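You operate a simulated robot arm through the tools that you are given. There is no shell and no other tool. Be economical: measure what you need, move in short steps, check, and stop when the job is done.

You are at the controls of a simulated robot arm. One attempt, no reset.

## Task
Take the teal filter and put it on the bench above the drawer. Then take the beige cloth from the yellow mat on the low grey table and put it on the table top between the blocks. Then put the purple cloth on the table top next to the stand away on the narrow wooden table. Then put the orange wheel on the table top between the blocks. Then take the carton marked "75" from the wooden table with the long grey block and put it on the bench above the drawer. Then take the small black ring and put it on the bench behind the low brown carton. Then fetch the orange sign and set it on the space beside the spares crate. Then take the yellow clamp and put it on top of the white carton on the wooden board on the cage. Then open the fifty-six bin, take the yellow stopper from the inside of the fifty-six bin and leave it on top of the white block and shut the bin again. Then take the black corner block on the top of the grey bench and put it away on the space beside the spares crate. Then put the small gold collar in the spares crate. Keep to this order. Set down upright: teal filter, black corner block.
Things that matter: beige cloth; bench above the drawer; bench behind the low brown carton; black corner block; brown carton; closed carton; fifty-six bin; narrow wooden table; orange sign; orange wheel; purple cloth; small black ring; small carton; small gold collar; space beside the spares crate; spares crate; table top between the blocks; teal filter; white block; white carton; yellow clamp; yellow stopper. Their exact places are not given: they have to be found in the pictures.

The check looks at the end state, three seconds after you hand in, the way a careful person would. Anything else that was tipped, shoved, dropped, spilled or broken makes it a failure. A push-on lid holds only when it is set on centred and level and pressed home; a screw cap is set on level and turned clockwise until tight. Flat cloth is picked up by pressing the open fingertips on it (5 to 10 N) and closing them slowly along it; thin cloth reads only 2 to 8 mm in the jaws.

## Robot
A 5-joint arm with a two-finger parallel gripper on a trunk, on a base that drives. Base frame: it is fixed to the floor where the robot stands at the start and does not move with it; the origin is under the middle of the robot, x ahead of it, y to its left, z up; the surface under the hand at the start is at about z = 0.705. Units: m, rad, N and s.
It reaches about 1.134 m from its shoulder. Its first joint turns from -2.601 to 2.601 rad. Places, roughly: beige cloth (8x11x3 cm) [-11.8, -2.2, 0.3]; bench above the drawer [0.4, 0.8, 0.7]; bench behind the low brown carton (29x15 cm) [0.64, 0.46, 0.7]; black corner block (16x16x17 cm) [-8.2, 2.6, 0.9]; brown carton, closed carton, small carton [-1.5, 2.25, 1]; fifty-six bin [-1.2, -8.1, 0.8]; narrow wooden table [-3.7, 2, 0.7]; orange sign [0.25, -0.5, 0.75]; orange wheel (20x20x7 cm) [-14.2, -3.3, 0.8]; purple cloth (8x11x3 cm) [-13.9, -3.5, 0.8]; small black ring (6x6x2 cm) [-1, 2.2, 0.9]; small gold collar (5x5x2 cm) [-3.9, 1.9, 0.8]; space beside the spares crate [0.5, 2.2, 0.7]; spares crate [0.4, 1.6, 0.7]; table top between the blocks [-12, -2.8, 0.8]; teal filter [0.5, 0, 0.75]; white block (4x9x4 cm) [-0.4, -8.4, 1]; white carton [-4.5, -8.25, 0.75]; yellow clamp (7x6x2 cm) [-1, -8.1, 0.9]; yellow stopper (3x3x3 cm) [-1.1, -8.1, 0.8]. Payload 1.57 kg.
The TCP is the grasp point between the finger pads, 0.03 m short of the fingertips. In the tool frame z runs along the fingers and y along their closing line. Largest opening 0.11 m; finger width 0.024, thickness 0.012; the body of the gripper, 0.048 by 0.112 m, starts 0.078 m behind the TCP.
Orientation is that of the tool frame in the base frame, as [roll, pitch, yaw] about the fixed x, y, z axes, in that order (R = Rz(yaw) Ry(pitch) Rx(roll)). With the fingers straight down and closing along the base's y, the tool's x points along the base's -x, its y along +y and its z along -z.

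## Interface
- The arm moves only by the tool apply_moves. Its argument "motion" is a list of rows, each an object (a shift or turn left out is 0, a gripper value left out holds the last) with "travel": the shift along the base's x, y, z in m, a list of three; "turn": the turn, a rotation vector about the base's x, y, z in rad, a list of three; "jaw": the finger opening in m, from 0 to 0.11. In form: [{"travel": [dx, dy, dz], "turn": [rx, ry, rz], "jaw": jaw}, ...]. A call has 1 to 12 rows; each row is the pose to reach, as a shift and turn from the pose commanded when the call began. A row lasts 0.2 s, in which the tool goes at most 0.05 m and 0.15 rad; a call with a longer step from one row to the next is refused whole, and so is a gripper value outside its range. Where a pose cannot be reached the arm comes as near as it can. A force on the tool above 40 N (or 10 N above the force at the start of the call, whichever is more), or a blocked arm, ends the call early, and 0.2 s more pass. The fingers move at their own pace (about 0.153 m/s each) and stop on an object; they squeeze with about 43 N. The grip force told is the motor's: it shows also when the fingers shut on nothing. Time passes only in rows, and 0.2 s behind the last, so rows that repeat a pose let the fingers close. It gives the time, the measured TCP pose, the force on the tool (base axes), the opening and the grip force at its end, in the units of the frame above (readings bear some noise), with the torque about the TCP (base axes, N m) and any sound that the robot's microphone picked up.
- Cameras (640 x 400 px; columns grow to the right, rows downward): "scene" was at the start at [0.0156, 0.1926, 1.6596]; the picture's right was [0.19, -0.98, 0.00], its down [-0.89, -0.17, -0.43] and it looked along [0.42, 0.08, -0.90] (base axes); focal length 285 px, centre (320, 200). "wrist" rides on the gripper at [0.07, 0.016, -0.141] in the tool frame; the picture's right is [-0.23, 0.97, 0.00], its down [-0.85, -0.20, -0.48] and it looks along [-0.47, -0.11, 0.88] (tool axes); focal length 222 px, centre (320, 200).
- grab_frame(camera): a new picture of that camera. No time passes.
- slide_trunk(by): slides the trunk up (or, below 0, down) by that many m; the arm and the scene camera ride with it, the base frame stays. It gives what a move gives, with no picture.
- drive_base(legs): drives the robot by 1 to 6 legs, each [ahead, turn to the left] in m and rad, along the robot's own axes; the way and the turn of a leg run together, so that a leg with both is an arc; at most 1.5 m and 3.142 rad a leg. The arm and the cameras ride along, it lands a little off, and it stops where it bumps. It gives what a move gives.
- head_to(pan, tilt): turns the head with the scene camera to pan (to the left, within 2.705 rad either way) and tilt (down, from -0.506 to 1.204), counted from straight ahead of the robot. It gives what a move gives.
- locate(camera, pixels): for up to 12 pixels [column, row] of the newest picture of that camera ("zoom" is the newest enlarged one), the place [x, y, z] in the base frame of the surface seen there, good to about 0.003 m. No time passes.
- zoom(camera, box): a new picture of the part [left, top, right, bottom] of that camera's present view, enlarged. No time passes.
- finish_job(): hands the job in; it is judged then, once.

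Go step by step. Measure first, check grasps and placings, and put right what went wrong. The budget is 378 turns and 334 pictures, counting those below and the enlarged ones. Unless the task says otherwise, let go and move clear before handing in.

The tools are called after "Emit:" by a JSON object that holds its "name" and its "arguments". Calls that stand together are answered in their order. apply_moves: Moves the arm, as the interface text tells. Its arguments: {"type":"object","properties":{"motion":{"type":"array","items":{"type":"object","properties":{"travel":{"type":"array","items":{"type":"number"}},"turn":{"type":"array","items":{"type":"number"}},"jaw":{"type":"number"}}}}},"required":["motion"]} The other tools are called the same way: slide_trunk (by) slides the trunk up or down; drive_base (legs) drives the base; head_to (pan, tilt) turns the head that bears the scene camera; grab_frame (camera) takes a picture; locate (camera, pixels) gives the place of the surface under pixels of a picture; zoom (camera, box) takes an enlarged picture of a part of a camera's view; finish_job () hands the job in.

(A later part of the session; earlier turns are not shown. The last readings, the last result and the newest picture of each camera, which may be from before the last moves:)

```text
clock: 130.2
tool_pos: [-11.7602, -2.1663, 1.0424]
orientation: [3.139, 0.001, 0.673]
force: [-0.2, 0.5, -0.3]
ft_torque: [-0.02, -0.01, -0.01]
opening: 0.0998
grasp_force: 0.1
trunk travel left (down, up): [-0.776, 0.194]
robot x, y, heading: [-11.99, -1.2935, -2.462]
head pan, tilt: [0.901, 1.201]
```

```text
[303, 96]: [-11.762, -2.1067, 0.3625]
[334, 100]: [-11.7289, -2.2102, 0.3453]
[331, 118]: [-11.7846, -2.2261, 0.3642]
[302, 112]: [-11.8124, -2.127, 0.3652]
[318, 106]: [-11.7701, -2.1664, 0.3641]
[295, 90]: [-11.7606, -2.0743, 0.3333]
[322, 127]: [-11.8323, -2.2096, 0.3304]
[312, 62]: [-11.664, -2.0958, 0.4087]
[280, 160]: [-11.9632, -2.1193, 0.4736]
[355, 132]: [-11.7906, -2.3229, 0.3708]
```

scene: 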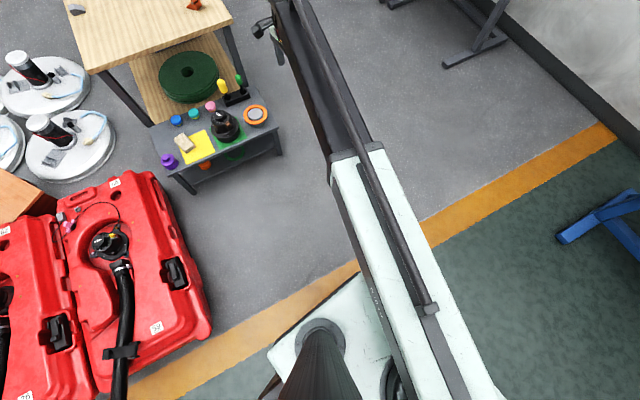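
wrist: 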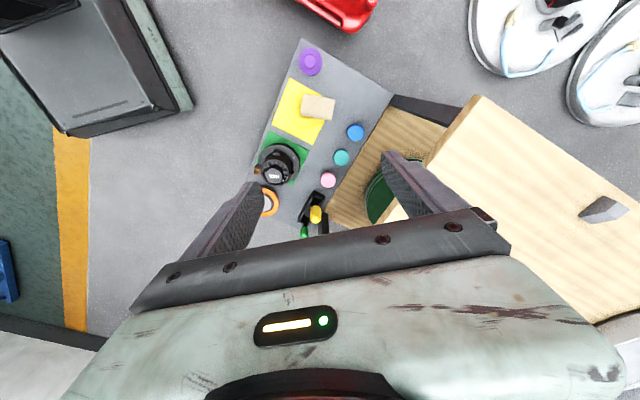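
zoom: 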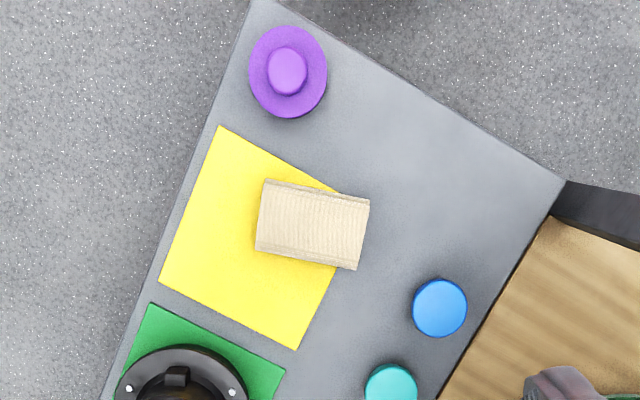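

Cloth centre ≈ (-11.773,-2.168), top z 0.364, short axis along (0.96,0.28). I'll spin the tool by +1.18 and lower to z≈0.5 for a check.

Emit:
{"name": "apply_moves", "arguments": {"motion": [{"travel": [-0.005, 0, 0], "turn": [0, 0, 0.145], "jaw": 0.11}, {"travel": [-0.013, -0.002, 0], "turn": [0, 0, 0.29]}, {"travel": [-0.013, -0.002, 0], "turn": [0, 0, 0.435]}, {"travel": [-0.013, -0.002, 0], "turn": [0, 0, 0.58]}, {"travel": [-0.013, -0.002, 0], "turn": [0, 0, 0.725]}, {"travel": [-0.013, -0.002, 0], "turn": [0, 0, 0.87]}, {"travel": [-0.013, -0.002, 0], "turn": [0, 0, 1.015]}, {"travel": [-0.013, -0.002, 0], "turn": [0, 0, 1.16]}, {"travel": [-0.013, -0.002, 0], "turn": [0, 0, 1.18]}, {"travel": [-0.013, -0.002, 0], "turn": [0, 0, 1.18]}]}}

Emit:
{"name": "slide_trunk", "arguments": {"by": -0.54}}

Emit:
{"name": "grab_frame", "arguments": {"camera": "wrist"}}

```text
clock: 132.4
tool_pos: [-11.7719, -2.1686, 1.0425]
orientation: [3.141, 0.001, 1.853]
force: [-0.2, -0.5, 0.3]
ft_torque: [-0.06, 0.01, 0.02]
opening: 0.11
grasp_force: 0.0
trunk travel left (down, up): [-0.776, 0.194]
robot x, y, heading: [-11.993, -1.2918, -2.455]
head pan, tilt: [0.901, 1.201]
```

```text
refused: -0.54 is not a number from -0.4 to 0.4
```

```text
299 pictures are left
```

wrist: 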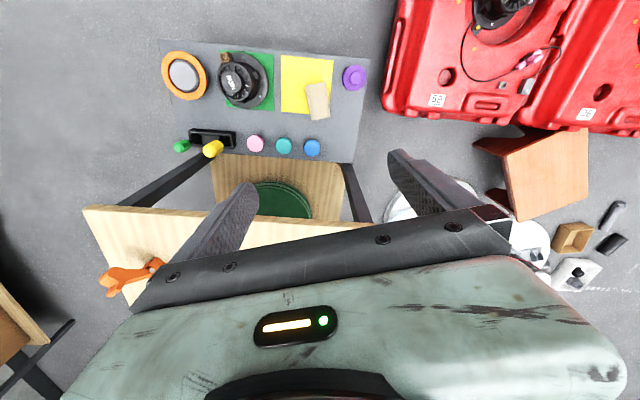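

Slide limit is 0.4 per call; alignment looks right. Lowering 0.4 then 0.15.

Emit:
{"name": "slide_trunk", "arguments": {"by": -0.4}}

Emit:
{"name": "slide_trunk", "arguments": {"by": -0.17}}

Emit:
{"name": "grab_frame", "arguments": {"camera": "wrist"}}

```text
clock: 136.2
tool_pos: [-11.772, -2.1676, 0.6418]
orientation: [-3.141, 0.002, 1.854]
force: [-0.9, -0.4, -0.2]
ft_torque: [0.01, -0.01, 0.0]
opening: 0.1097
grasp_force: 0.1
trunk travel left (down, up): [-0.376, 0.594]
robot x, y, heading: [-11.995, -1.2919, -2.459]
head pan, tilt: [0.901, 1.201]
```

```text
clock: 138.1
tool_pos: [-11.7717, -2.1683, 0.4735]
orientation: [3.141, 0.0, 1.853]
force: [0.4, 0.1, -0.4]
ft_torque: [0.02, 0.0, -0.02]
opening: 0.1099
grasp_force: 0.0
trunk travel left (down, up): [-0.206, 0.764]
robot x, y, heading: [-11.9927, -1.2908, -2.46]
head pan, tilt: [0.901, 1.201]
```

```text
298 pictures are left
```

wrist: 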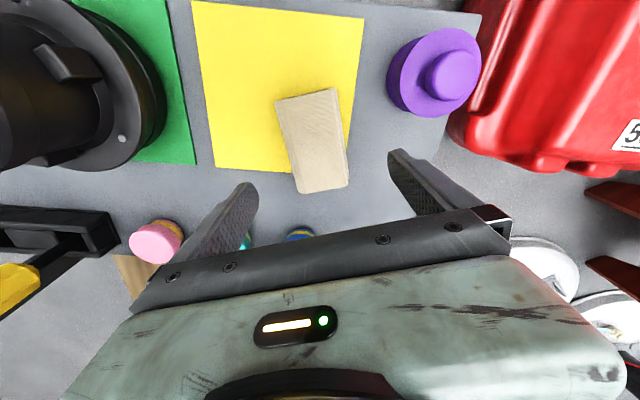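

Aligned. Lowering to z 0.367 and closing slowly.

Emit:
{"name": "slide_trunk", "arguments": {"by": -0.106}}

Emit:
{"name": "apply_moves", "arguments": {"motion": [{"jaw": 0.09}, {"jaw": 0.075}, {"jaw": 0.06}, {"jaw": 0.045}, {"jaw": 0.03}, {"jaw": 0.015}, {"jaw": 0.0}, {"jaw": 0.0}]}}

Emit:
{"name": "grab_frame", "arguments": {"camera": "wrist"}}

```text
clock: 139.5
tool_pos: [-11.7726, -2.1673, 0.3666]
orientation: [3.141, 0.0, 1.853]
force: [0.9, -0.2, 0.4]
ft_torque: [0.01, -0.01, 0.07]
opening: 0.11
grasp_force: 0.0
trunk travel left (down, up): [-0.1, 0.87]
robot x, y, heading: [-11.9904, -1.2912, -2.461]
head pan, tilt: [0.901, 1.201]
```

```text
clock: 141.3
tool_pos: [-11.7721, -2.168, 0.3667]
orientation: [-3.141, 0.0, 1.852]
force: [-0.1, 0.0, 0.3]
ft_torque: [-0.01, 0.04, -0.04]
opening: 0.0688
grasp_force: 43.0
trunk travel left (down, up): [-0.1, 0.87]
robot x, y, heading: [-11.9948, -1.2875, -2.457]
head pan, tilt: [0.901, 1.201]
```

```text
297 pictures are left
```

wrist: 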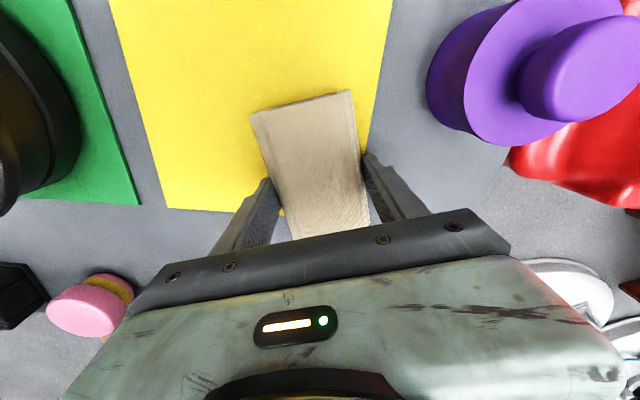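

Firm grip at 0.069. Lifting to z≈1.05, then driving round to the table's west side.

Emit:
{"name": "slide_trunk", "arguments": {"by": 0.4}}

Emit:
{"name": "slide_trunk", "arguments": {"by": 0.28}}

Emit:
{"name": "drive_base", "arguments": {"legs": [[0, -0.5], [0.895, 0], [0, 1.39], [1.21, 0], [0, 0.371]]}}

Emit:
{"name": "grab_frame", "arguments": {"camera": "wrist"}}

Emit:
{"name": "head_to", "arguments": {"pan": 1.2, "tilt": 0.75}}

Emit:
{"name": "grab_frame", "arguments": {"camera": "scene"}}

```text
clock: 145.2
tool_pos: [-11.7712, -2.1667, 0.7672]
orientation: [3.141, 0.001, 1.854]
force: [-0.7, 0.5, -0.2]
ft_torque: [0.0, -0.05, -0.04]
opening: 0.0686
grasp_force: 42.4
trunk travel left (down, up): [-0.5, 0.47]
robot x, y, heading: [-11.9943, -1.2916, -2.462]
head pan, tilt: [0.901, 1.201]
```

```text
clock: 148.0
tool_pos: [-11.7714, -2.1683, 1.0468]
orientation: [3.141, 0.0, 1.853]
force: [0.2, 0.5, 0.3]
ft_torque: [-0.01, -0.01, -0.01]
opening: 0.0689
grasp_force: 42.6
trunk travel left (down, up): [-0.78, 0.19]
robot x, y, heading: [-11.9901, -1.2918, -2.462]
head pan, tilt: [0.901, 1.201]
```

```text
clock: 164.3
tool_pos: [-11.9764, -2.7202, 1.046]
orientation: [-3.141, -0.001, 3.111]
force: [0.1, 0.8, -1.1]
ft_torque: [0.0, 0.0, 0.0]
opening: 0.0686
grasp_force: 43.2
trunk travel left (down, up): [-0.78, 0.19]
robot x, y, heading: [-12.8737, -2.6549, -1.218]
head pan, tilt: [0.901, 1.201]
```

```text
296 pictures are left
```

wrist: 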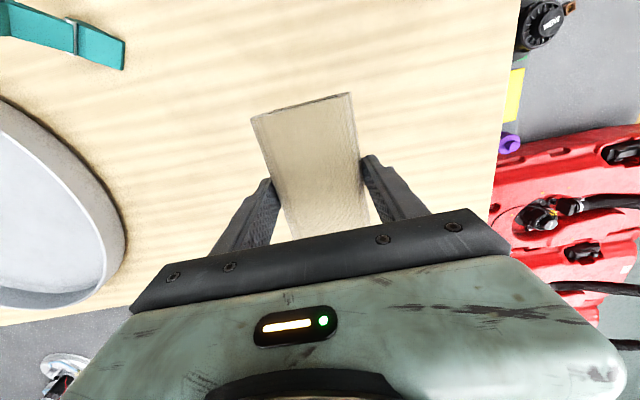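

```text
clock: 165.2
tool_pos: [-11.9776, -2.7198, 1.0473]
orientation: [-3.141, -0.001, 3.11]
force: [-0.9, -0.4, 0.2]
ft_torque: [-0.02, 0.0, 0.01]
opening: 0.0686
grasp_force: 43.4
trunk travel left (down, up): [-0.78, 0.19]
robot x, y, heading: [-12.8717, -2.6555, -1.219]
head pan, tilt: [1.201, 0.75]
```

```text
295 pictures are left
```

scene: 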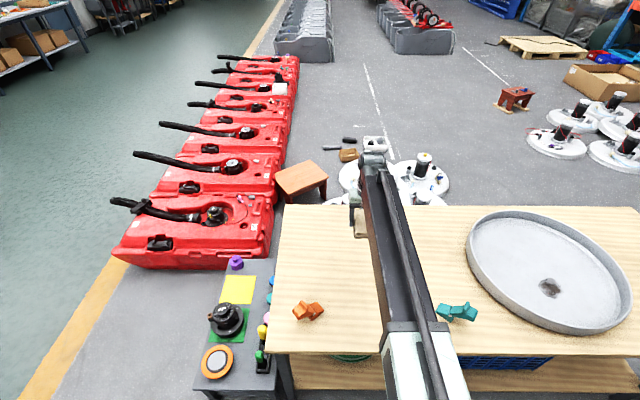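

Cloth is held over the table at (-11.98,-2.72). I'll measure the blocks and tray edge to choose spots for cloth and wheel.

Emit:
{"name": "locate", "arguments": {"camera": "scene", "pixels": [[438, 312], [455, 312], [477, 313], [294, 310], [308, 310], [323, 310], [467, 240], [470, 270], [485, 295], [330, 260], [420, 250], [340, 350]]}}

```text
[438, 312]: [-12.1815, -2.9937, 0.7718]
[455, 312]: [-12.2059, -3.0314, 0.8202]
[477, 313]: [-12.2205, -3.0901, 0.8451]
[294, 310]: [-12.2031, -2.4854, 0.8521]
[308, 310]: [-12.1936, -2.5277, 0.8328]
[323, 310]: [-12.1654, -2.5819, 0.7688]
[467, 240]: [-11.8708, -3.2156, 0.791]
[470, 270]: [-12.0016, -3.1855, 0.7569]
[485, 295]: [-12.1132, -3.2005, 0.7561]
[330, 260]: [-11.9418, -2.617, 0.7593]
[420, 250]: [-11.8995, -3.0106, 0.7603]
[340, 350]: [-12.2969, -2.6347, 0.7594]
```

Table top z 0.759; gap between blocks y -2.58…-2.99. I'll set the cloth at (-11.99,-2.66), leaving room for the wheel at y ≈ -2.85.

Emit:
{"name": "apply_moves", "arguments": {"motion": [{"travel": [-0.005, 0.03, 0]}, {"travel": [-0.012, 0.06, 0]}, {"travel": [-0.012, 0.06, 0]}]}}

Emit:
{"name": "slide_trunk", "arguments": {"by": -0.248}}

Emit:
{"name": "slide_trunk", "arguments": {"by": -0.006}}

```text
clock: 166.0
tool_pos: [-11.989, -2.6586, 1.0458]
orientation: [3.141, -0.001, 3.112]
force: [-0.1, 0.2, -0.3]
ft_torque: [0.01, -0.04, 0.0]
opening: 0.0687
grasp_force: 42.7
trunk travel left (down, up): [-0.78, 0.19]
robot x, y, heading: [-12.8719, -2.6543, -1.221]
head pan, tilt: [1.201, 0.75]
```

```text
clock: 168.6
tool_pos: [-11.9892, -2.6594, 0.7992]
orientation: [-3.14, -0.001, 3.11]
force: [0.4, -0.2, -1.5]
ft_torque: [-0.01, 0.01, -0.01]
opening: 0.0684
grasp_force: 42.9
trunk travel left (down, up): [-0.532, 0.438]
robot x, y, heading: [-12.8701, -2.66, -1.221]
head pan, tilt: [1.201, 0.75]
```

```text
clock: 169.1
tool_pos: [-11.9899, -2.6599, 0.7926]
orientation: [3.14, 0.0, 3.11]
force: [-0.5, 1.2, 0.4]
ft_torque: [-0.05, -0.01, -0.06]
opening: 0.0685
grasp_force: 42.6
trunk travel left (down, up): [-0.526, 0.444]
robot x, y, heading: [-12.8742, -2.6566, -1.222]
head pan, tilt: [1.201, 0.75]
```

At contact height (0.793). Releasing, lifting and checking.

Emit:
{"name": "apply_moves", "arguments": {"motion": [{"travel": [0, 0, -0.001], "jaw": 0.08}, {"jaw": 0.1}, {"jaw": 0.1}]}}

Emit:
{"name": "slide_trunk", "arguments": {"by": 0.25}}

Emit:
{"name": "grab_frame", "arguments": {"camera": "wrist"}}

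Emit:
{"name": "head_to", "arguments": {"pan": -1.0, "tilt": 0.6}}

Emit:
{"name": "grab_frame", "arguments": {"camera": "scene"}}

```text
clock: 169.9
tool_pos: [-11.9896, -2.6597, 0.7918]
orientation: [-3.141, 0.001, 3.111]
force: [0.6, 0.3, 0.2]
ft_torque: [0.03, -0.01, 0.01]
opening: 0.1
grasp_force: 0.0
trunk travel left (down, up): [-0.526, 0.444]
robot x, y, heading: [-12.8737, -2.6561, -1.218]
head pan, tilt: [1.201, 0.75]
```

```text
clock: 172.5
tool_pos: [-11.9881, -2.6584, 1.0421]
orientation: [-3.142, 0.0, 3.111]
force: [0.4, 0.2, 0.3]
ft_torque: [0.01, 0.0, -0.03]
opening: 0.0997
grasp_force: 0.0
trunk travel left (down, up): [-0.776, 0.194]
robot x, y, heading: [-12.8727, -2.6562, -1.221]
head pan, tilt: [1.201, 0.75]
```

```text
294 pictures are left
```

wrist: 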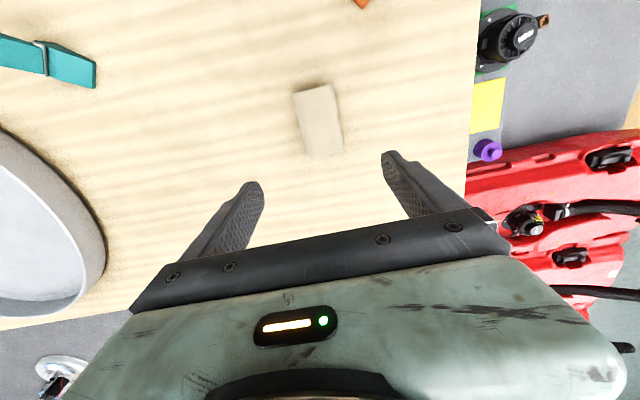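

```text
clock: 174.6
tool_pos: [-11.9889, -2.6595, 1.042]
orientation: [-3.141, 0.001, 3.111]
force: [0.4, 0.5, 0.2]
ft_torque: [0.03, -0.04, -0.03]
opening: 0.0998
grasp_force: 0.0
trunk travel left (down, up): [-0.776, 0.194]
robot x, y, heading: [-12.8744, -2.6491, -1.219]
head pan, tilt: [-1.0, 0.6]
```

```text
293 pictures are left
```

scene: 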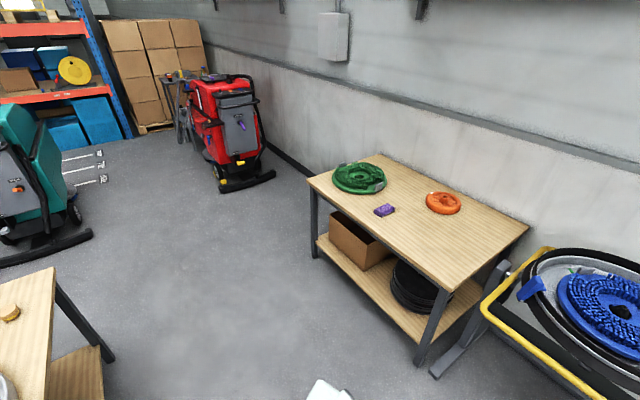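

Cloth lies well on table A. Now the purple cloth at scene (384,210) on table B; measuring it, the wheel and the table edges.

Emit:
{"name": "zoom", "arguments": {"camera": "scene", "box": [310, 145, 530, 283]}}

Emit:
{"name": "locate", "arguments": {"camera": "scene", "pixels": [[384, 209], [376, 210], [392, 207], [443, 203], [430, 200], [458, 206], [443, 215], [309, 181], [378, 155], [525, 228], [443, 288], [495, 330]]}}

```text
2.90 times, centred on (420, 214) of scene
```

zoom: 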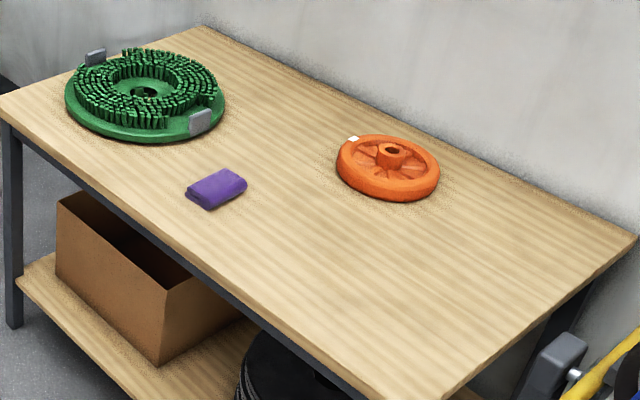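

```text
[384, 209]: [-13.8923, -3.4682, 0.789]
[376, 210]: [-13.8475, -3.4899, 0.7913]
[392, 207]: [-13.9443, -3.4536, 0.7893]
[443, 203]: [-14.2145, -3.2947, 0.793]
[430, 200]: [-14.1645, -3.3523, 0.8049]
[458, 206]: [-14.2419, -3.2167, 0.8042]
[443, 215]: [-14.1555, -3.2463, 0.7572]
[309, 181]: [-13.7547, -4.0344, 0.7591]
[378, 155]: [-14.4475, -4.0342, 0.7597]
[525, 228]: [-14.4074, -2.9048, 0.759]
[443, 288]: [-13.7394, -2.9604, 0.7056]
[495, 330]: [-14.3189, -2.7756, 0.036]
```

Table B spans x -13.75…-14.43, y -2.92…-4.03; purple cloth at (-13.895,-3.47). I'll drive down the aisle and turn so the arm points at it.

Emit:
{"name": "drive_base", "arguments": {"legs": [[0, -0.55], [0.816, 0], [0, -2.59]]}}

Emit:
{"name": "grab_frame", "arguments": {"camera": "wrist"}}

```text
clock: 186.5
tool_pos: [-13.9207, -3.4712, 1.0417]
orientation: [3.141, 0.001, -0.002]
force: [0.8, -1.2, 0.7]
ft_torque: [0.03, -0.01, 0.0]
opening: 0.1
grasp_force: 0.0
trunk travel left (down, up): [-0.776, 0.194]
robot x, y, heading: [-13.0412, -3.4497, 1.957]
head pan, tilt: [-1.0, 0.6]
```

```text
291 pictures are left
```

wrist: 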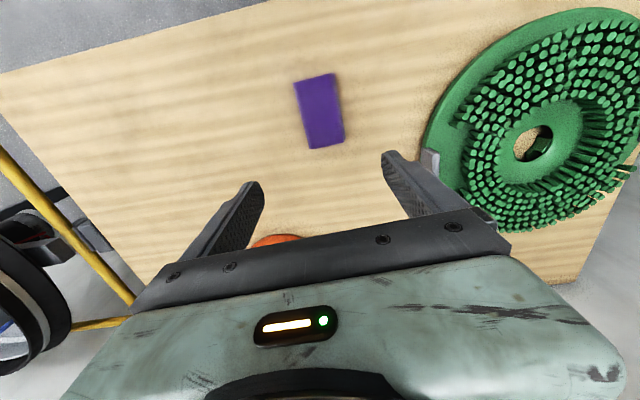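

The purple cloth at wrist (319,112) is already aligned with the jaws. Measuring its centre.

Emit:
{"name": "locate", "arguments": {"camera": "wrist", "pixels": [[295, 84], [333, 75], [342, 140], [310, 147], [319, 112], [280, 120], [265, 245]]}}

```text
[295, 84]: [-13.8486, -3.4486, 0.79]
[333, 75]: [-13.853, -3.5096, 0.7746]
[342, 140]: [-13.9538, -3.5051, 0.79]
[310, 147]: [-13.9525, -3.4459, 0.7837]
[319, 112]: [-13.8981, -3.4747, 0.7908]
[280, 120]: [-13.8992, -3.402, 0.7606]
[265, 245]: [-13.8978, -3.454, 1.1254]
```

Centre (-13.90,-3.477). Moving, lowering and grasping as with the first cloth.

Emit:
{"name": "apply_moves", "arguments": {"motion": [{"travel": [0.02, -0.006, 0], "jaw": 0.11}, {"travel": [0.02, -0.006, 0]}]}}

Emit:
{"name": "slide_trunk", "arguments": {"by": -0.247}}

Emit:
{"name": "grab_frame", "arguments": {"camera": "wrist"}}

```text
clock: 187.1
tool_pos: [-13.9032, -3.4767, 1.0417]
orientation: [3.141, -0.001, -0.002]
force: [-0.2, 0.5, -0.2]
ft_torque: [0.03, -0.01, 0.02]
opening: 0.1101
grasp_force: 0.1
trunk travel left (down, up): [-0.776, 0.194]
robot x, y, heading: [-13.0417, -3.4485, 1.956]
head pan, tilt: [-1.0, 0.6]
```

```text
clock: 189.7
tool_pos: [-13.9022, -3.4769, 0.7951]
orientation: [3.141, 0.0, -0.002]
force: [-0.6, -0.3, -0.9]
ft_torque: [0.02, 0.03, -0.05]
opening: 0.11
grasp_force: 0.0
trunk travel left (down, up): [-0.529, 0.441]
robot x, y, heading: [-13.0445, -3.4512, 1.953]
head pan, tilt: [-1.0, 0.6]
```

```text
290 pictures are left
```

wrist: 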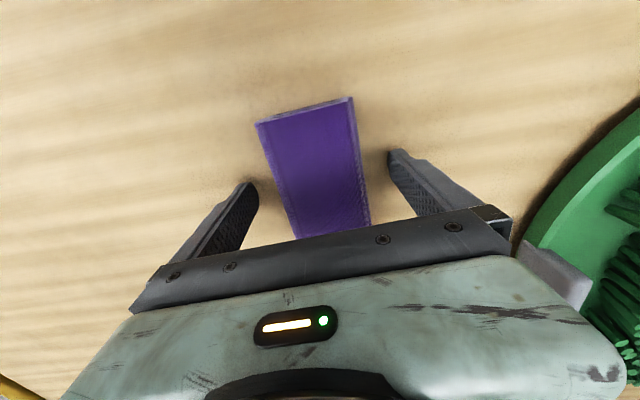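

Emit:
{"name": "apply_moves", "arguments": {"motion": [{"jaw": 0.09}, {"jaw": 0.075}, {"jaw": 0.06}, {"jaw": 0.045}, {"jaw": 0.03}, {"jaw": 0.015}, {"jaw": 0.0}, {"jaw": 0.0}]}}

Emit:
{"name": "slide_trunk", "arguments": {"by": 0.26}}

Emit:
{"name": "grab_frame", "arguments": {"camera": "wrist"}}

```text
clock: 191.5
tool_pos: [-13.9028, -3.4761, 0.7959]
orientation: [-3.142, 0.0, -0.002]
force: [-0.8, -0.5, 0.3]
ft_torque: [0.0, -0.01, 0.02]
opening: 0.0686
grasp_force: 42.6
trunk travel left (down, up): [-0.529, 0.441]
robot x, y, heading: [-13.0457, -3.4461, 1.96]
head pan, tilt: [-1.0, 0.6]
```

```text
clock: 194.2
tool_pos: [-13.9033, -3.4767, 1.0551]
orientation: [3.14, 0.0, -0.003]
force: [0.4, -0.5, -0.6]
ft_torque: [0.0, -0.01, -0.02]
opening: 0.0689
grasp_force: 43.2
trunk travel left (down, up): [-0.789, 0.181]
robot x, y, heading: [-13.0443, -3.4501, 1.957]
head pan, tilt: [-1.0, 0.6]
```

```text
289 pictures are left
```

wrist: 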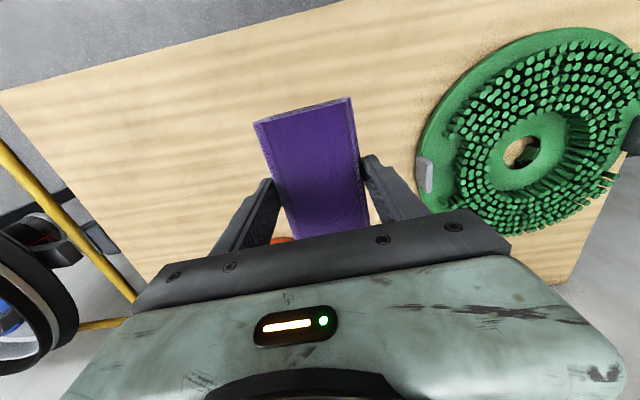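

Purple cloth held. I'll reverse out of the aisle (arm over table A side), then head diagonally to the green floor.

Emit:
{"name": "drive_base", "arguments": {"legs": [[0, 2.755], [-1.1, 0], [-1.1, 0], [0, 2.36], [0.9, 0], [0.87, 0]]}}

Emit:
{"name": "head_to", "arguments": {"pan": -0.5, "tilt": 0.4}}

Emit:
{"name": "grab_frame", "arguments": {"camera": "scene"}}

```text
clock: 225.8
tool_pos: [-12.5534, 0.8443, 1.0556]
orientation: [3.139, 0.001, -1.069]
force: [0.8, 0.3, -0.8]
ft_torque: [-0.02, 0.03, -0.02]
opening: 0.0687
grasp_force: 43.4
trunk travel left (down, up): [-0.789, 0.181]
robot x, y, heading: [-12.112, 0.1064, 0.898]
head pan, tilt: [-1.0, 0.6]
```

```text
clock: 226.7
tool_pos: [-12.5544, 0.8429, 1.0549]
orientation: [-3.14, -0.001, -1.068]
force: [-0.4, 0.5, -0.8]
ft_torque: [-0.04, -0.01, 0.01]
opening: 0.0686
grasp_force: 43.2
trunk travel left (down, up): [-0.789, 0.181]
robot x, y, heading: [-12.1141, 0.1041, 0.9]
head pan, tilt: [-0.499, 0.4]
```

```text
288 pictures are left
```

scene: 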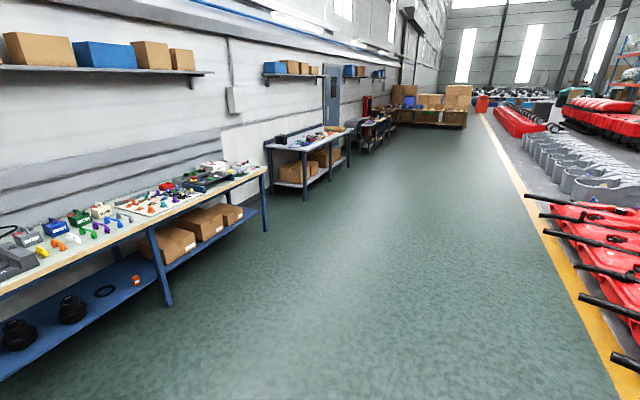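

At (-12.11,0.10). Measuring the left-hand bench fronts to keep a clear path.

Emit:
{"name": "locate", "arguments": {"camera": "scene", "pixels": [[266, 228], [170, 303], [305, 198], [348, 166], [380, 140], [330, 140], [375, 125], [470, 150], [600, 320]]}}

Emit:
{"name": "zoom", "arguments": {"camera": "scene", "box": [260, 80, 420, 180]}}

```text
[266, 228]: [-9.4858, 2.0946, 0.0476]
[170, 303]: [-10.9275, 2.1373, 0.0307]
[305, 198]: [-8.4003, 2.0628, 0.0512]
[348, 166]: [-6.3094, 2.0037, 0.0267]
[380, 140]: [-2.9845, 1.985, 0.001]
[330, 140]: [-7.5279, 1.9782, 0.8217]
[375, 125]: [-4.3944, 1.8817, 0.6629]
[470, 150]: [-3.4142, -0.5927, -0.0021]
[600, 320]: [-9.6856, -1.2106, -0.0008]
```

```text
4.00 times, centred on (340, 130) of scene
```

zoom: 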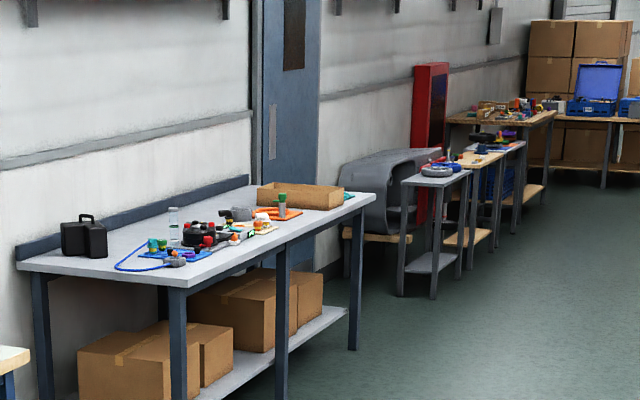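

Table fronts are at y ≈ 1.9–2.1. Driving straight along to about (-4.6,0.7).

Emit:
{"name": "drive_base", "arguments": {"legs": [[0, -0.815], [1.5, 0], [1.5, 0], [1.5, 0], [1.5, 0], [1.5, 0]]}}

Emit:
{"name": "head_to", "arguments": {"pan": 0.7, "tilt": 0.7}}

Emit:
{"name": "grab_frame", "arguments": {"camera": "scene"}}

```text
clock: 264.6
tool_pos: [-4.2889, 1.3342, 1.0549]
orientation: [3.14, -0.002, -1.94]
force: [0.4, 0.0, 0.1]
ft_torque: [0.01, -0.02, -0.03]
opening: 0.0689
grasp_force: 43.1
trunk travel left (down, up): [-0.789, 0.181]
robot x, y, heading: [-4.5712, 0.5248, 0.028]
head pan, tilt: [-0.499, 0.4]
```

```text
clock: 266.0
tool_pos: [-4.289, 1.3329, 1.0553]
orientation: [3.141, -0.001, -1.941]
force: [-0.4, -0.1, -0.5]
ft_torque: [0.01, 0.05, 0.02]
opening: 0.0687
grasp_force: 43.3
trunk travel left (down, up): [-0.789, 0.181]
robot x, y, heading: [-4.5694, 0.524, 0.023]
head pan, tilt: [0.7, 0.7]
```

```text
286 pictures are left
```

scene: 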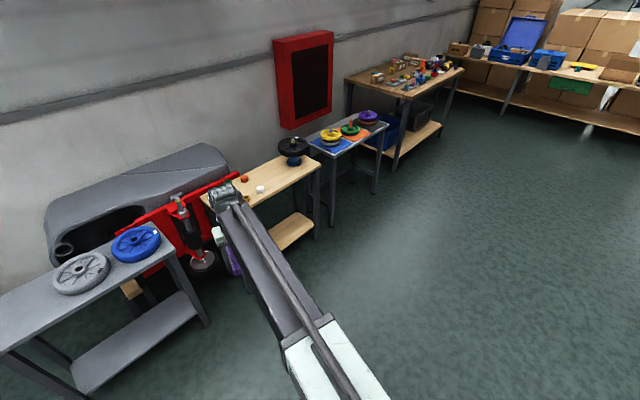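

The narrow wooden table is at (265,180), partly behind the hand. Zooming and measuring.

Emit:
{"name": "zoom", "arguments": {"camera": "scene", "box": [100, 100, 340, 300]}}

Emit:
{"name": "locate", "arguments": {"camera": "scene", "pixels": [[260, 190], [316, 160], [280, 200], [298, 148], [240, 178], [260, 188], [270, 175], [293, 158], [250, 200], [212, 205], [235, 180], [160, 225]]}}

```text
2.00 times, centred on (220, 200) of scene
```

zoom: 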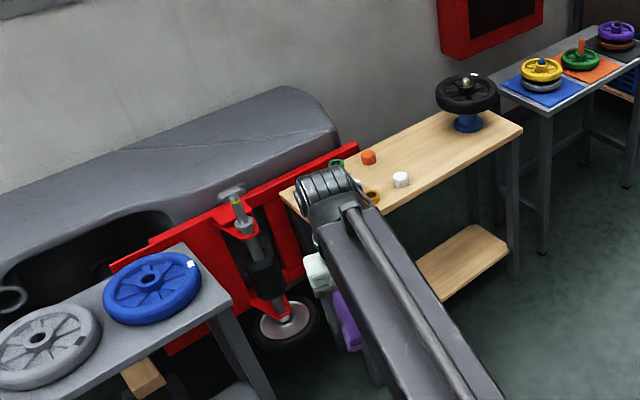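

```text
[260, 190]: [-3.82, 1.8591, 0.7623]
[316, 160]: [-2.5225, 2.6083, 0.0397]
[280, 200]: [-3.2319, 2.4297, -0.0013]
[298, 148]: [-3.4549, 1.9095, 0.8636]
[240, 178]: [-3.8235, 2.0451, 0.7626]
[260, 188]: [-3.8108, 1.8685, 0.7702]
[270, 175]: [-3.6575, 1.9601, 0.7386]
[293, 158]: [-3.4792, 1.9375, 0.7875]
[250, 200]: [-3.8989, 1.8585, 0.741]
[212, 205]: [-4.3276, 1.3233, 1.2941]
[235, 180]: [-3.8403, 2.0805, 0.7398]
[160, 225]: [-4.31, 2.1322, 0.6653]
```

Table top z 0.739; free gap between the white cap (-3.81) and the black wheel on its stand (edge ≈ -3.57). I'll drive so the arm ends over (-3.685,1.95) and spin the tool so the jaw closes along y.

Emit:
{"name": "drive_base", "arguments": {"legs": [[0, 0.546], [1.05, 0], [0, -0.215]]}}

Emit:
{"name": "apply_moves", "arguments": {"motion": [{"turn": [0, 0, 0.145]}, {"turn": [0, 0, 0.29]}, {"turn": [0, 0, 0.435]}, {"turn": [0, 0, 0.58]}, {"turn": [0, 0, 0.725]}, {"turn": [0, 0, 0.87]}, {"turn": [0, 0, 1.015]}, {"turn": [0, 0, 1.16]}, {"turn": [0, 0, 1.305]}, {"turn": [0, 0, 1.45]}, {"turn": [0, 0, 1.595]}, {"turn": [0, 0, 1.595]}]}}

Emit:
{"name": "grab_frame", "arguments": {"camera": "wrist"}}

Emit:
{"name": "head_to", "arguments": {"pan": 1.2, "tilt": 0.8}}

Emit:
{"name": "grab_frame", "arguments": {"camera": "scene"}}

```text
clock: 273.8
tool_pos: [-3.7025, 1.9711, 1.0543]
orientation: [-3.141, 0.0, -1.59]
force: [0.2, -0.1, -0.3]
ft_torque: [0.02, -0.02, 0.01]
opening: 0.0685
grasp_force: 42.3
trunk travel left (down, up): [-0.789, 0.181]
robot x, y, heading: [-3.6896, 1.1162, 0.388]
head pan, tilt: [0.7, 0.7]
```

```text
clock: 276.4
tool_pos: [-3.7014, 1.9725, 1.0546]
orientation: [3.14, 0.0, 0.009]
force: [-0.6, -1.1, -0.5]
ft_torque: [0.01, 0.01, 0.04]
opening: 0.0686
grasp_force: 43.1
trunk travel left (down, up): [-0.789, 0.181]
robot x, y, heading: [-3.6924, 1.1135, 0.389]
head pan, tilt: [0.7, 0.7]
```

```text
284 pictures are left
```

wrist: 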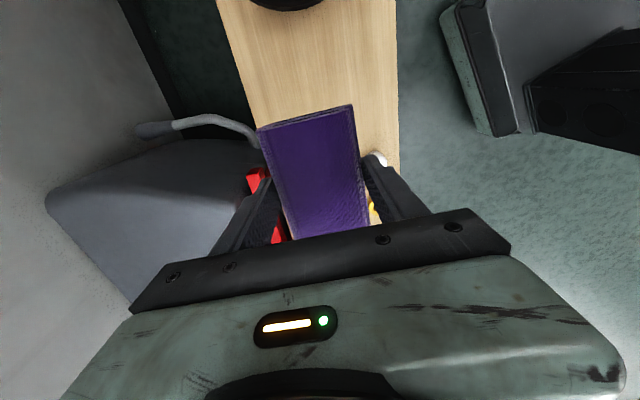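

```text
clock: 277.3
tool_pos: [-3.701, 1.9718, 1.0564]
orientation: [-3.14, 0.0, 0.005]
force: [-1.0, 0.1, -1.0]
ft_torque: [0.02, -0.01, -0.05]
opening: 0.0686
grasp_force: 42.9
trunk travel left (down, up): [-0.789, 0.181]
robot x, y, heading: [-3.6921, 1.1147, 0.387]
head pan, tilt: [1.201, 0.799]
```

```text
283 pictures are left
```

scene: 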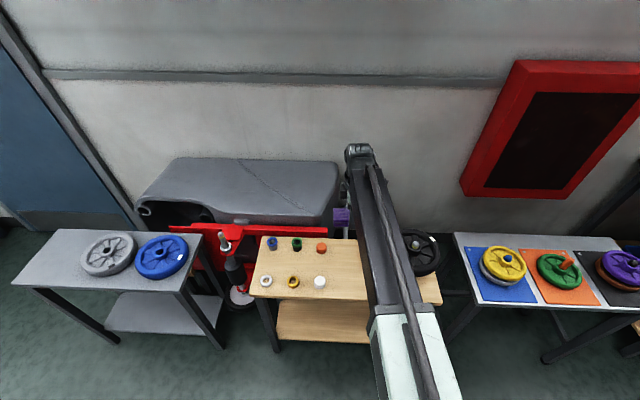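

The grey body behind the table has a handle near wrist (190,125). Measuring its height and the table edges before lowering.

Emit:
{"name": "locate", "arguments": {"camera": "wrist", "pixels": [[190, 124], [245, 130], [120, 200], [222, 60], [397, 60], [380, 157], [255, 180], [378, 205], [325, 60], [285, 2], [240, 100], [220, 160]]}}

Emit:
{"name": "locate", "arguments": {"camera": "scene", "pixels": [[320, 275], [320, 283], [293, 282], [265, 281], [321, 247], [297, 244], [272, 243], [360, 298], [340, 240], [440, 295], [420, 240], [343, 180]]}}

```text
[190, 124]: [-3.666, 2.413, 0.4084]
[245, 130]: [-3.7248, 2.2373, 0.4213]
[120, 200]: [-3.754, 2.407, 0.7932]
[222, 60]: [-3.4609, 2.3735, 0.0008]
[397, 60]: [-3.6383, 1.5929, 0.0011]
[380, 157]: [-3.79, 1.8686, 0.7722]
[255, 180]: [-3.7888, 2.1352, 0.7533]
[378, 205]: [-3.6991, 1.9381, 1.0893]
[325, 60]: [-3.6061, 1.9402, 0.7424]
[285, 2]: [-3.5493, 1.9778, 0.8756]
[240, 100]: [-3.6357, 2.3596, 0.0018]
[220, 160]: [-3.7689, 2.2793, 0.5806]
```

```text
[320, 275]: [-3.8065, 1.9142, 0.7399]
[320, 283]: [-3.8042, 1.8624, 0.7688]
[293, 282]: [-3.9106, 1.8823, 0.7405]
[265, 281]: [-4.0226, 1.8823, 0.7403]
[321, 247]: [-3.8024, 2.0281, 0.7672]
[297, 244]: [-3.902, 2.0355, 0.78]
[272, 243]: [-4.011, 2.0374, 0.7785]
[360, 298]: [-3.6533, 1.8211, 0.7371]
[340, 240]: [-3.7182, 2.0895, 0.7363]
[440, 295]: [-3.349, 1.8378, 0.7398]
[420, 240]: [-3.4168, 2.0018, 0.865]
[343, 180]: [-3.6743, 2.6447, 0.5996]
```

Everything clears. Adjusting to (-3.685,1.95) and lowering.

Emit:
{"name": "apply_moves", "arguments": {"motion": [{"travel": [0.014, -0.022, 0]}, {"travel": [0.014, -0.022, 0]}]}}

Emit:
{"name": "slide_trunk", "arguments": {"by": -0.275}}

Emit:
{"name": "slide_trunk", "arguments": {"by": -0.006}}

```text
clock: 277.9
tool_pos: [-3.6869, 1.9504, 1.0544]
orientation: [-3.141, 0.001, 0.005]
force: [0.2, 0.3, -0.3]
ft_torque: [0.01, -0.01, 0.01]
opening: 0.0688
grasp_force: 42.4
trunk travel left (down, up): [-0.789, 0.181]
robot x, y, heading: [-3.693, 1.1156, 0.388]
head pan, tilt: [1.201, 0.799]
```

```text
clock: 280.7
tool_pos: [-3.6874, 1.9496, 0.7813]
orientation: [3.141, 0.001, 0.004]
force: [-0.9, 0.2, -0.9]
ft_torque: [0.01, -0.02, 0.0]
opening: 0.0686
grasp_force: 42.9
trunk travel left (down, up): [-0.514, 0.456]
robot x, y, heading: [-3.6916, 1.1149, 0.383]
head pan, tilt: [1.201, 0.799]
```

```text
clock: 281.3
tool_pos: [-3.6873, 1.949, 0.7746]
orientation: [3.14, 0.0, 0.005]
force: [0.5, 5.5, 12.8]
ft_torque: [0.06, 0.19, -0.04]
opening: 0.0688
grasp_force: 43.1
trunk travel left (down, up): [-0.508, 0.462]
robot x, y, heading: [-3.6886, 1.1147, 0.389]
head pan, tilt: [1.201, 0.799]
```

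Emit:
{"name": "apply_moves", "arguments": {"motion": [{"jaw": 0.08}, {"jaw": 0.1}, {"jaw": 0.1}]}}

Emit:
{"name": "slide_trunk", "arguments": {"by": 0.28}}

Emit:
{"name": "grab_frame", "arguments": {"camera": "wrist"}}

```text
clock: 282.1
tool_pos: [-3.6874, 1.9497, 0.7751]
orientation: [-3.141, -0.001, 0.004]
force: [0.1, -0.2, -0.1]
ft_torque: [-0.01, 0.0, -0.01]
opening: 0.0998
grasp_force: 0.1
trunk travel left (down, up): [-0.508, 0.462]
robot x, y, heading: [-3.6936, 1.1108, 0.39]
head pan, tilt: [1.201, 0.799]
```

```text
clock: 284.9
tool_pos: [-3.6879, 1.9504, 1.0552]
orientation: [-3.141, 0.0, 0.005]
force: [0.1, -0.8, -0.5]
ft_torque: [-0.02, 0.03, 0.0]
opening: 0.0999
grasp_force: 0.0
trunk travel left (down, up): [-0.788, 0.182]
robot x, y, heading: [-3.6907, 1.117, 0.382]
head pan, tilt: [1.201, 0.799]
```

```text
282 pictures are left
```

wrist: 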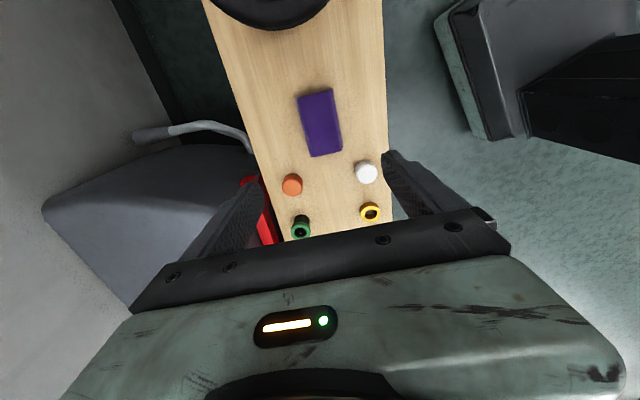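

The purple cloth lies neatly beside the stand wheel. Now back for the orange wheel: turn left and drive down the aisle.

Emit:
{"name": "drive_base", "arguments": {"legs": [[0, 2.886], [1.5, 0], [1.5, 0], [1.5, 0], [1.5, 0], [1.5, 0]]}}

```text
clock: 327.0
tool_pos: [-11.3481, -0.3152, 1.0549]
orientation: [3.141, -0.001, 2.872]
force: [-0.5, -0.2, 0.1]
ft_torque: [-0.03, 0.02, -0.03]
opening: 0.0999
grasp_force: 0.0
trunk travel left (down, up): [-0.788, 0.182]
robot x, y, heading: [-11.1166, 0.4892, -3.029]
head pan, tilt: [1.201, 0.799]
```

Now into the aisle between the tables.

Emit:
{"name": "drive_base", "arguments": {"legs": [[0, 0.606], [1.28, 0], [1.287, 0], [0, 0.852], [0.92, 0], [0.92, 0]]}}

```text
clock: 352.0
tool_pos: [-12.394, -3.2983, 1.0534]
orientation: [-3.141, 0.0, -1.99]
force: [-0.8, 0.7, -0.3]
ft_torque: [-0.01, 0.0, -0.02]
opening: 0.1001
grasp_force: 0.0
trunk travel left (down, up): [-0.788, 0.182]
robot x, y, heading: [-13.1491, -2.9474, -1.609]
head pan, tilt: [1.201, 0.799]
```

Emit:
{"name": "drive_base", "arguments": {"legs": [[0, -0.464], [0.354, 0], [0, -2.243]]}}

Emit:
{"name": "grab_frame", "arguments": {"camera": "wrist"}}

Emit:
{"name": "head_to", "arguments": {"pan": 1.1, "tilt": 0.8}}

Emit:
{"name": "grab_frame", "arguments": {"camera": "scene"}}

```text
clock: 360.9
tool_pos: [-14.1651, -3.28, 1.0544]
orientation: [-3.141, -0.001, 1.599]
force: [-0.4, -0.1, -0.9]
ft_torque: [0.03, -0.03, 0.02]
opening: 0.0999
grasp_force: 0.0
trunk travel left (down, up): [-0.788, 0.182]
robot x, y, heading: [-13.3379, -3.267, 1.983]
head pan, tilt: [1.201, 0.799]
```

```text
281 pictures are left
```

wrist: 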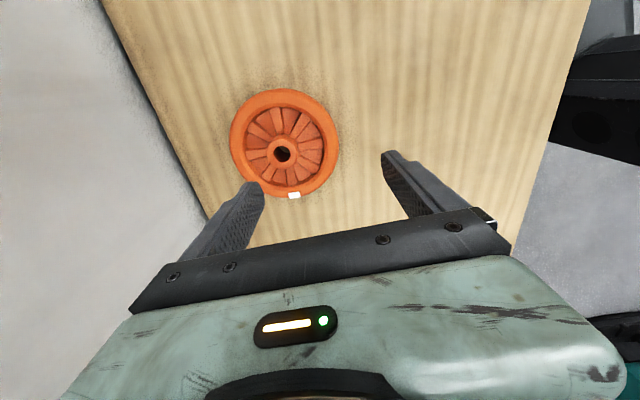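

```text
clock: 361.6
tool_pos: [-14.1652, -3.2802, 1.0543]
orientation: [3.14, 0.0, 1.596]
force: [-0.1, -0.2, -0.1]
ft_torque: [0.02, 0.0, 0.02]
opening: 0.1
grasp_force: 0.0
trunk travel left (down, up): [-0.788, 0.182]
robot x, y, heading: [-13.3373, -3.2655, 1.981]
head pan, tilt: [1.1, 0.799]
```

```text
280 pictures are left
```

scene: 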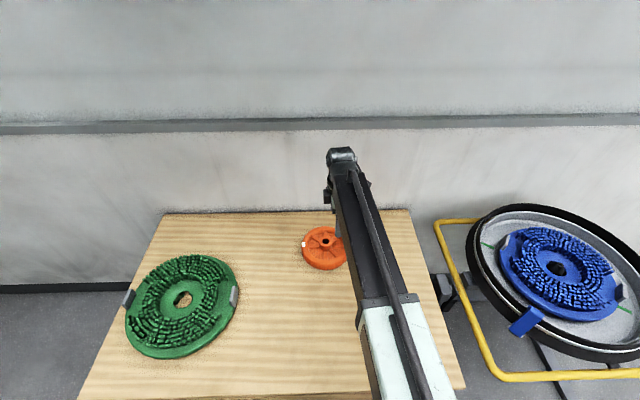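

The wheel is at wrist (284,145), with a raised hub. Zooming to measure hub and rim heights.

Emit:
{"name": "zoom", "arguments": {"camera": "wrist", "box": [220, 80, 350, 210]}}

Emit:
{"name": "locate", "arguments": {"camera": "wrist", "pixels": [[284, 153], [270, 153], [298, 152], [283, 140], [283, 167], [284, 94], [284, 110], [235, 140], [335, 140], [308, 135], [293, 196], [260, 125]]}}

```text
3.08 times, centred on (285, 145) of wrist
```

zoom: 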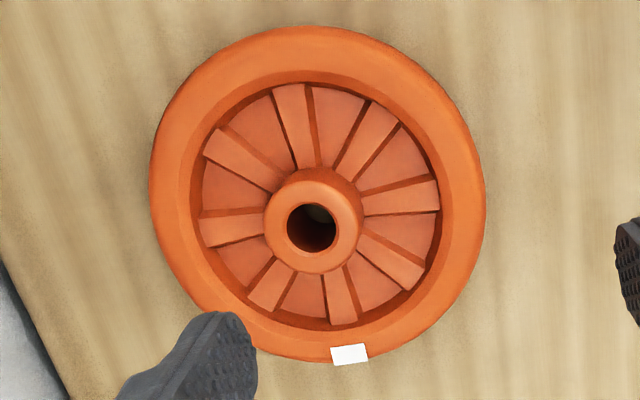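

```text
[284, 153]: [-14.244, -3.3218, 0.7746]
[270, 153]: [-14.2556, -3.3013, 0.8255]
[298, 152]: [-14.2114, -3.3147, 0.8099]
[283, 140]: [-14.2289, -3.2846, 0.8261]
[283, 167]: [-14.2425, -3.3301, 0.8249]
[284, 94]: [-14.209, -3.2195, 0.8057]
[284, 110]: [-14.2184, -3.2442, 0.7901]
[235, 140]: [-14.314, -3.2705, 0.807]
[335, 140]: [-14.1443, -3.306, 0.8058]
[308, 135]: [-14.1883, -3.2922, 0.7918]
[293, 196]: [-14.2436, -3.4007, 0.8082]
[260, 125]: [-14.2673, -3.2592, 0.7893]
```

Hub: centre (-14.232,-3.309), ~57 mm wide, top z 0.826, spokes at 0.79. I'll grip the hub from above.

Emit:
{"name": "apply_moves", "arguments": {"motion": [{"travel": [-0.035, -0.015, 0], "jaw": 0.085}, {"travel": [-0.067, -0.029, 0]}, {"travel": [-0.067, -0.029, 0]}]}}

Emit:
{"name": "slide_trunk", "arguments": {"by": -0.15}}

Emit:
{"name": "grab_frame", "arguments": {"camera": "wrist"}}

```text
clock: 362.4
tool_pos: [-14.2325, -3.3059, 1.0543]
orientation: [3.14, -0.001, 1.597]
force: [-0.6, -0.4, 0.3]
ft_torque: [-0.01, 0.01, 0.0]
opening: 0.0851
grasp_force: 0.0
trunk travel left (down, up): [-0.788, 0.182]
robot x, y, heading: [-13.3374, -3.2668, 1.981]
head pan, tilt: [1.1, 0.799]
```

```text
clock: 364.2
tool_pos: [-14.2324, -3.3058, 0.9049]
orientation: [3.141, 0.002, 1.596]
force: [-0.9, 0.4, 0.1]
ft_torque: [-0.03, 0.01, 0.0]
opening: 0.0851
grasp_force: 0.1
trunk travel left (down, up): [-0.638, 0.332]
robot x, y, heading: [-13.3314, -3.2665, 1.983]
head pan, tilt: [1.1, 0.799]
```

```text
278 pictures are left
```

wrist: 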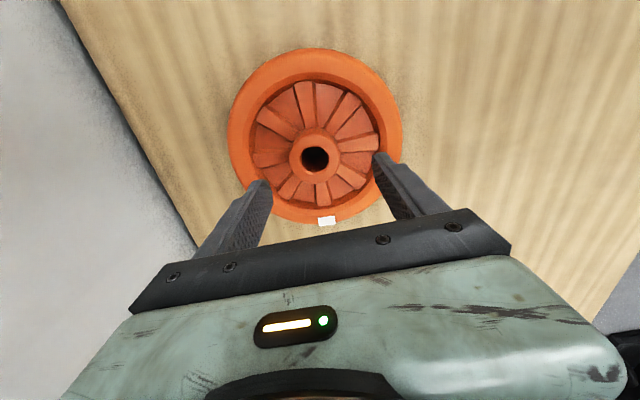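

Hub is centred between the fingers. Lowering to z 0.826 and closing.

Emit:
{"name": "slide_trunk", "arguments": {"by": -0.078}}

Emit:
{"name": "apply_moves", "arguments": {"motion": [{"jaw": 0.07}, {"jaw": 0.06}, {"jaw": 0.05}, {"jaw": 0.04}, {"jaw": 0.03}, {"jaw": 0.03}]}}

Emit:
{"name": "slide_trunk", "arguments": {"by": 0.03}}

Emit:
{"name": "grab_frame", "arguments": {"camera": "wrist"}}

```text
clock: 365.3
tool_pos: [-14.2314, -3.3058, 0.8259]
orientation: [-3.141, 0.0, 1.598]
force: [-0.6, -0.7, -0.6]
ft_torque: [-0.04, 0.01, 0.0]
opening: 0.0853
grasp_force: 0.1
trunk travel left (down, up): [-0.56, 0.41]
robot x, y, heading: [-13.3354, -3.2645, 1.987]
head pan, tilt: [1.1, 0.799]
```

```text
clock: 366.7
tool_pos: [-14.2317, -3.3059, 0.8261]
orientation: [3.141, 0.001, 1.6]
force: [-2.4, 0.3, 0.6]
ft_torque: [0.04, 0.81, 0.06]
opening: 0.0532
grasp_force: 43.0
trunk travel left (down, up): [-0.56, 0.41]
robot x, y, heading: [-13.3323, -3.2649, 1.983]
head pan, tilt: [1.1, 0.799]
```

```text
clock: 367.5
tool_pos: [-14.2338, -3.3054, 0.8563]
orientation: [3.141, 0.0, 1.599]
force: [-1.0, -0.6, -7.5]
ft_torque: [0.01, 0.04, 0.03]
opening: 0.0531
grasp_force: 43.1
trunk travel left (down, up): [-0.59, 0.38]
robot x, y, heading: [-13.3357, -3.2673, 1.978]
head pan, tilt: [1.1, 0.799]
```

```text
277 pictures are left
```

wrist: 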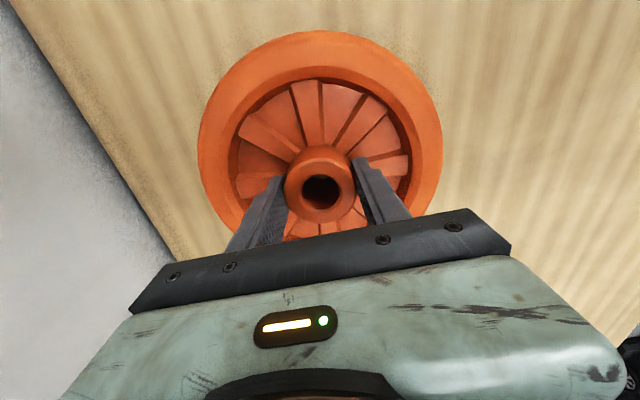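

Wheel lifted (7.5 N), level. Raising and turning left, then reversing to the west side of table A.

Emit:
{"name": "slide_trunk", "arguments": {"by": 0.2}}

Emit:
{"name": "drive_base", "arguments": {"legs": [[0, 1.88], [-0.618, 0], [0, 1.217]]}}

Emit:
{"name": "grab_frame", "arguments": {"camera": "wrist"}}

Emit:
{"name": "grab_frame", "arguments": {"camera": "scene"}}

```text
clock: 369.6
tool_pos: [-14.233, -3.3051, 1.0553]
orientation: [3.139, -0.002, 1.597]
force: [1.4, -0.2, -7.9]
ft_torque: [0.01, 0.01, 0.02]
opening: 0.053
grasp_force: 43.1
trunk travel left (down, up): [-0.79, 0.18]
robot x, y, heading: [-13.3357, -3.2638, 1.982]
head pan, tilt: [1.1, 0.799]
```

```text
clock: 380.6
tool_pos: [-11.9584, -2.8895, 1.0565]
orientation: [3.138, 0.001, -1.614]
force: [0.6, 0.0, -6.6]
ft_torque: [-0.02, -0.02, 0.02]
opening: 0.0532
grasp_force: 43.7
trunk travel left (down, up): [-0.79, 0.18]
robot x, y, heading: [-12.8506, -2.8637, -1.238]
head pan, tilt: [1.1, 0.799]
```

```text
276 pictures are left
```

wrist: 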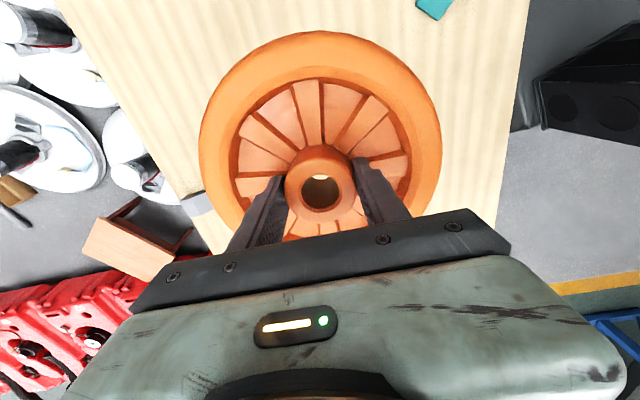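

```text
275 pictures are left
```

scene: 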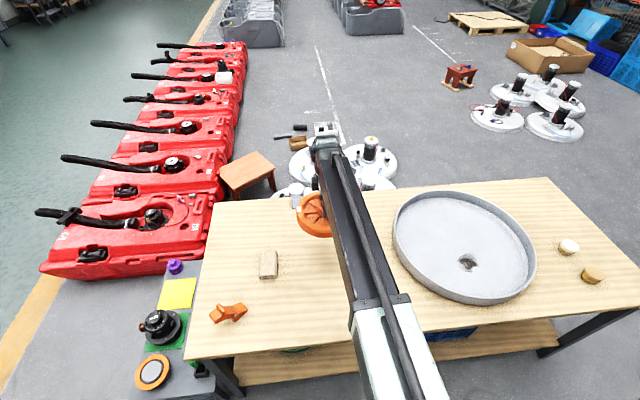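

Cloth at (268,265) is clear. Setting the wheel at (-11.98,-2.85).

Emit:
{"name": "apply_moves", "arguments": {"motion": [{"travel": [-0.01, 0.02, 0]}, {"travel": [-0.022, 0.039, 0]}, {"travel": [-0.022, 0.039, 0]}]}}

Emit:
{"name": "slide_trunk", "arguments": {"by": -0.225}}

Emit:
{"name": "slide_trunk", "arguments": {"by": -0.005}}

```text
clock: 381.4
tool_pos: [-11.981, -2.8497, 1.056]
orientation: [3.141, 0.0, -1.616]
force: [-0.1, 1.1, -6.5]
ft_torque: [-0.03, 0.0, -0.03]
opening: 0.0529
grasp_force: 43.0
trunk travel left (down, up): [-0.79, 0.18]
robot x, y, heading: [-12.8485, -2.8659, -1.243]
head pan, tilt: [1.1, 0.799]
```

```text
clock: 383.8
tool_pos: [-11.9816, -2.8506, 0.8303]
orientation: [3.14, 0.0, -1.615]
force: [0.8, 0.4, -6.7]
ft_torque: [-0.01, -0.05, 0.0]
opening: 0.0531
grasp_force: 43.2
trunk travel left (down, up): [-0.565, 0.405]
robot x, y, heading: [-12.8498, -2.8633, -1.238]
head pan, tilt: [1.1, 0.799]
```

```text
clock: 384.3
tool_pos: [-11.9809, -2.85, 0.8272]
orientation: [-3.14, 0.001, -1.614]
force: [8.7, -0.2, 13.3]
ft_torque: [0.0, 0.23, 0.17]
opening: 0.053
grasp_force: 43.2
trunk travel left (down, up): [-0.56, 0.41]
robot x, y, heading: [-12.8509, -2.8624, -1.239]
head pan, tilt: [1.1, 0.799]
```

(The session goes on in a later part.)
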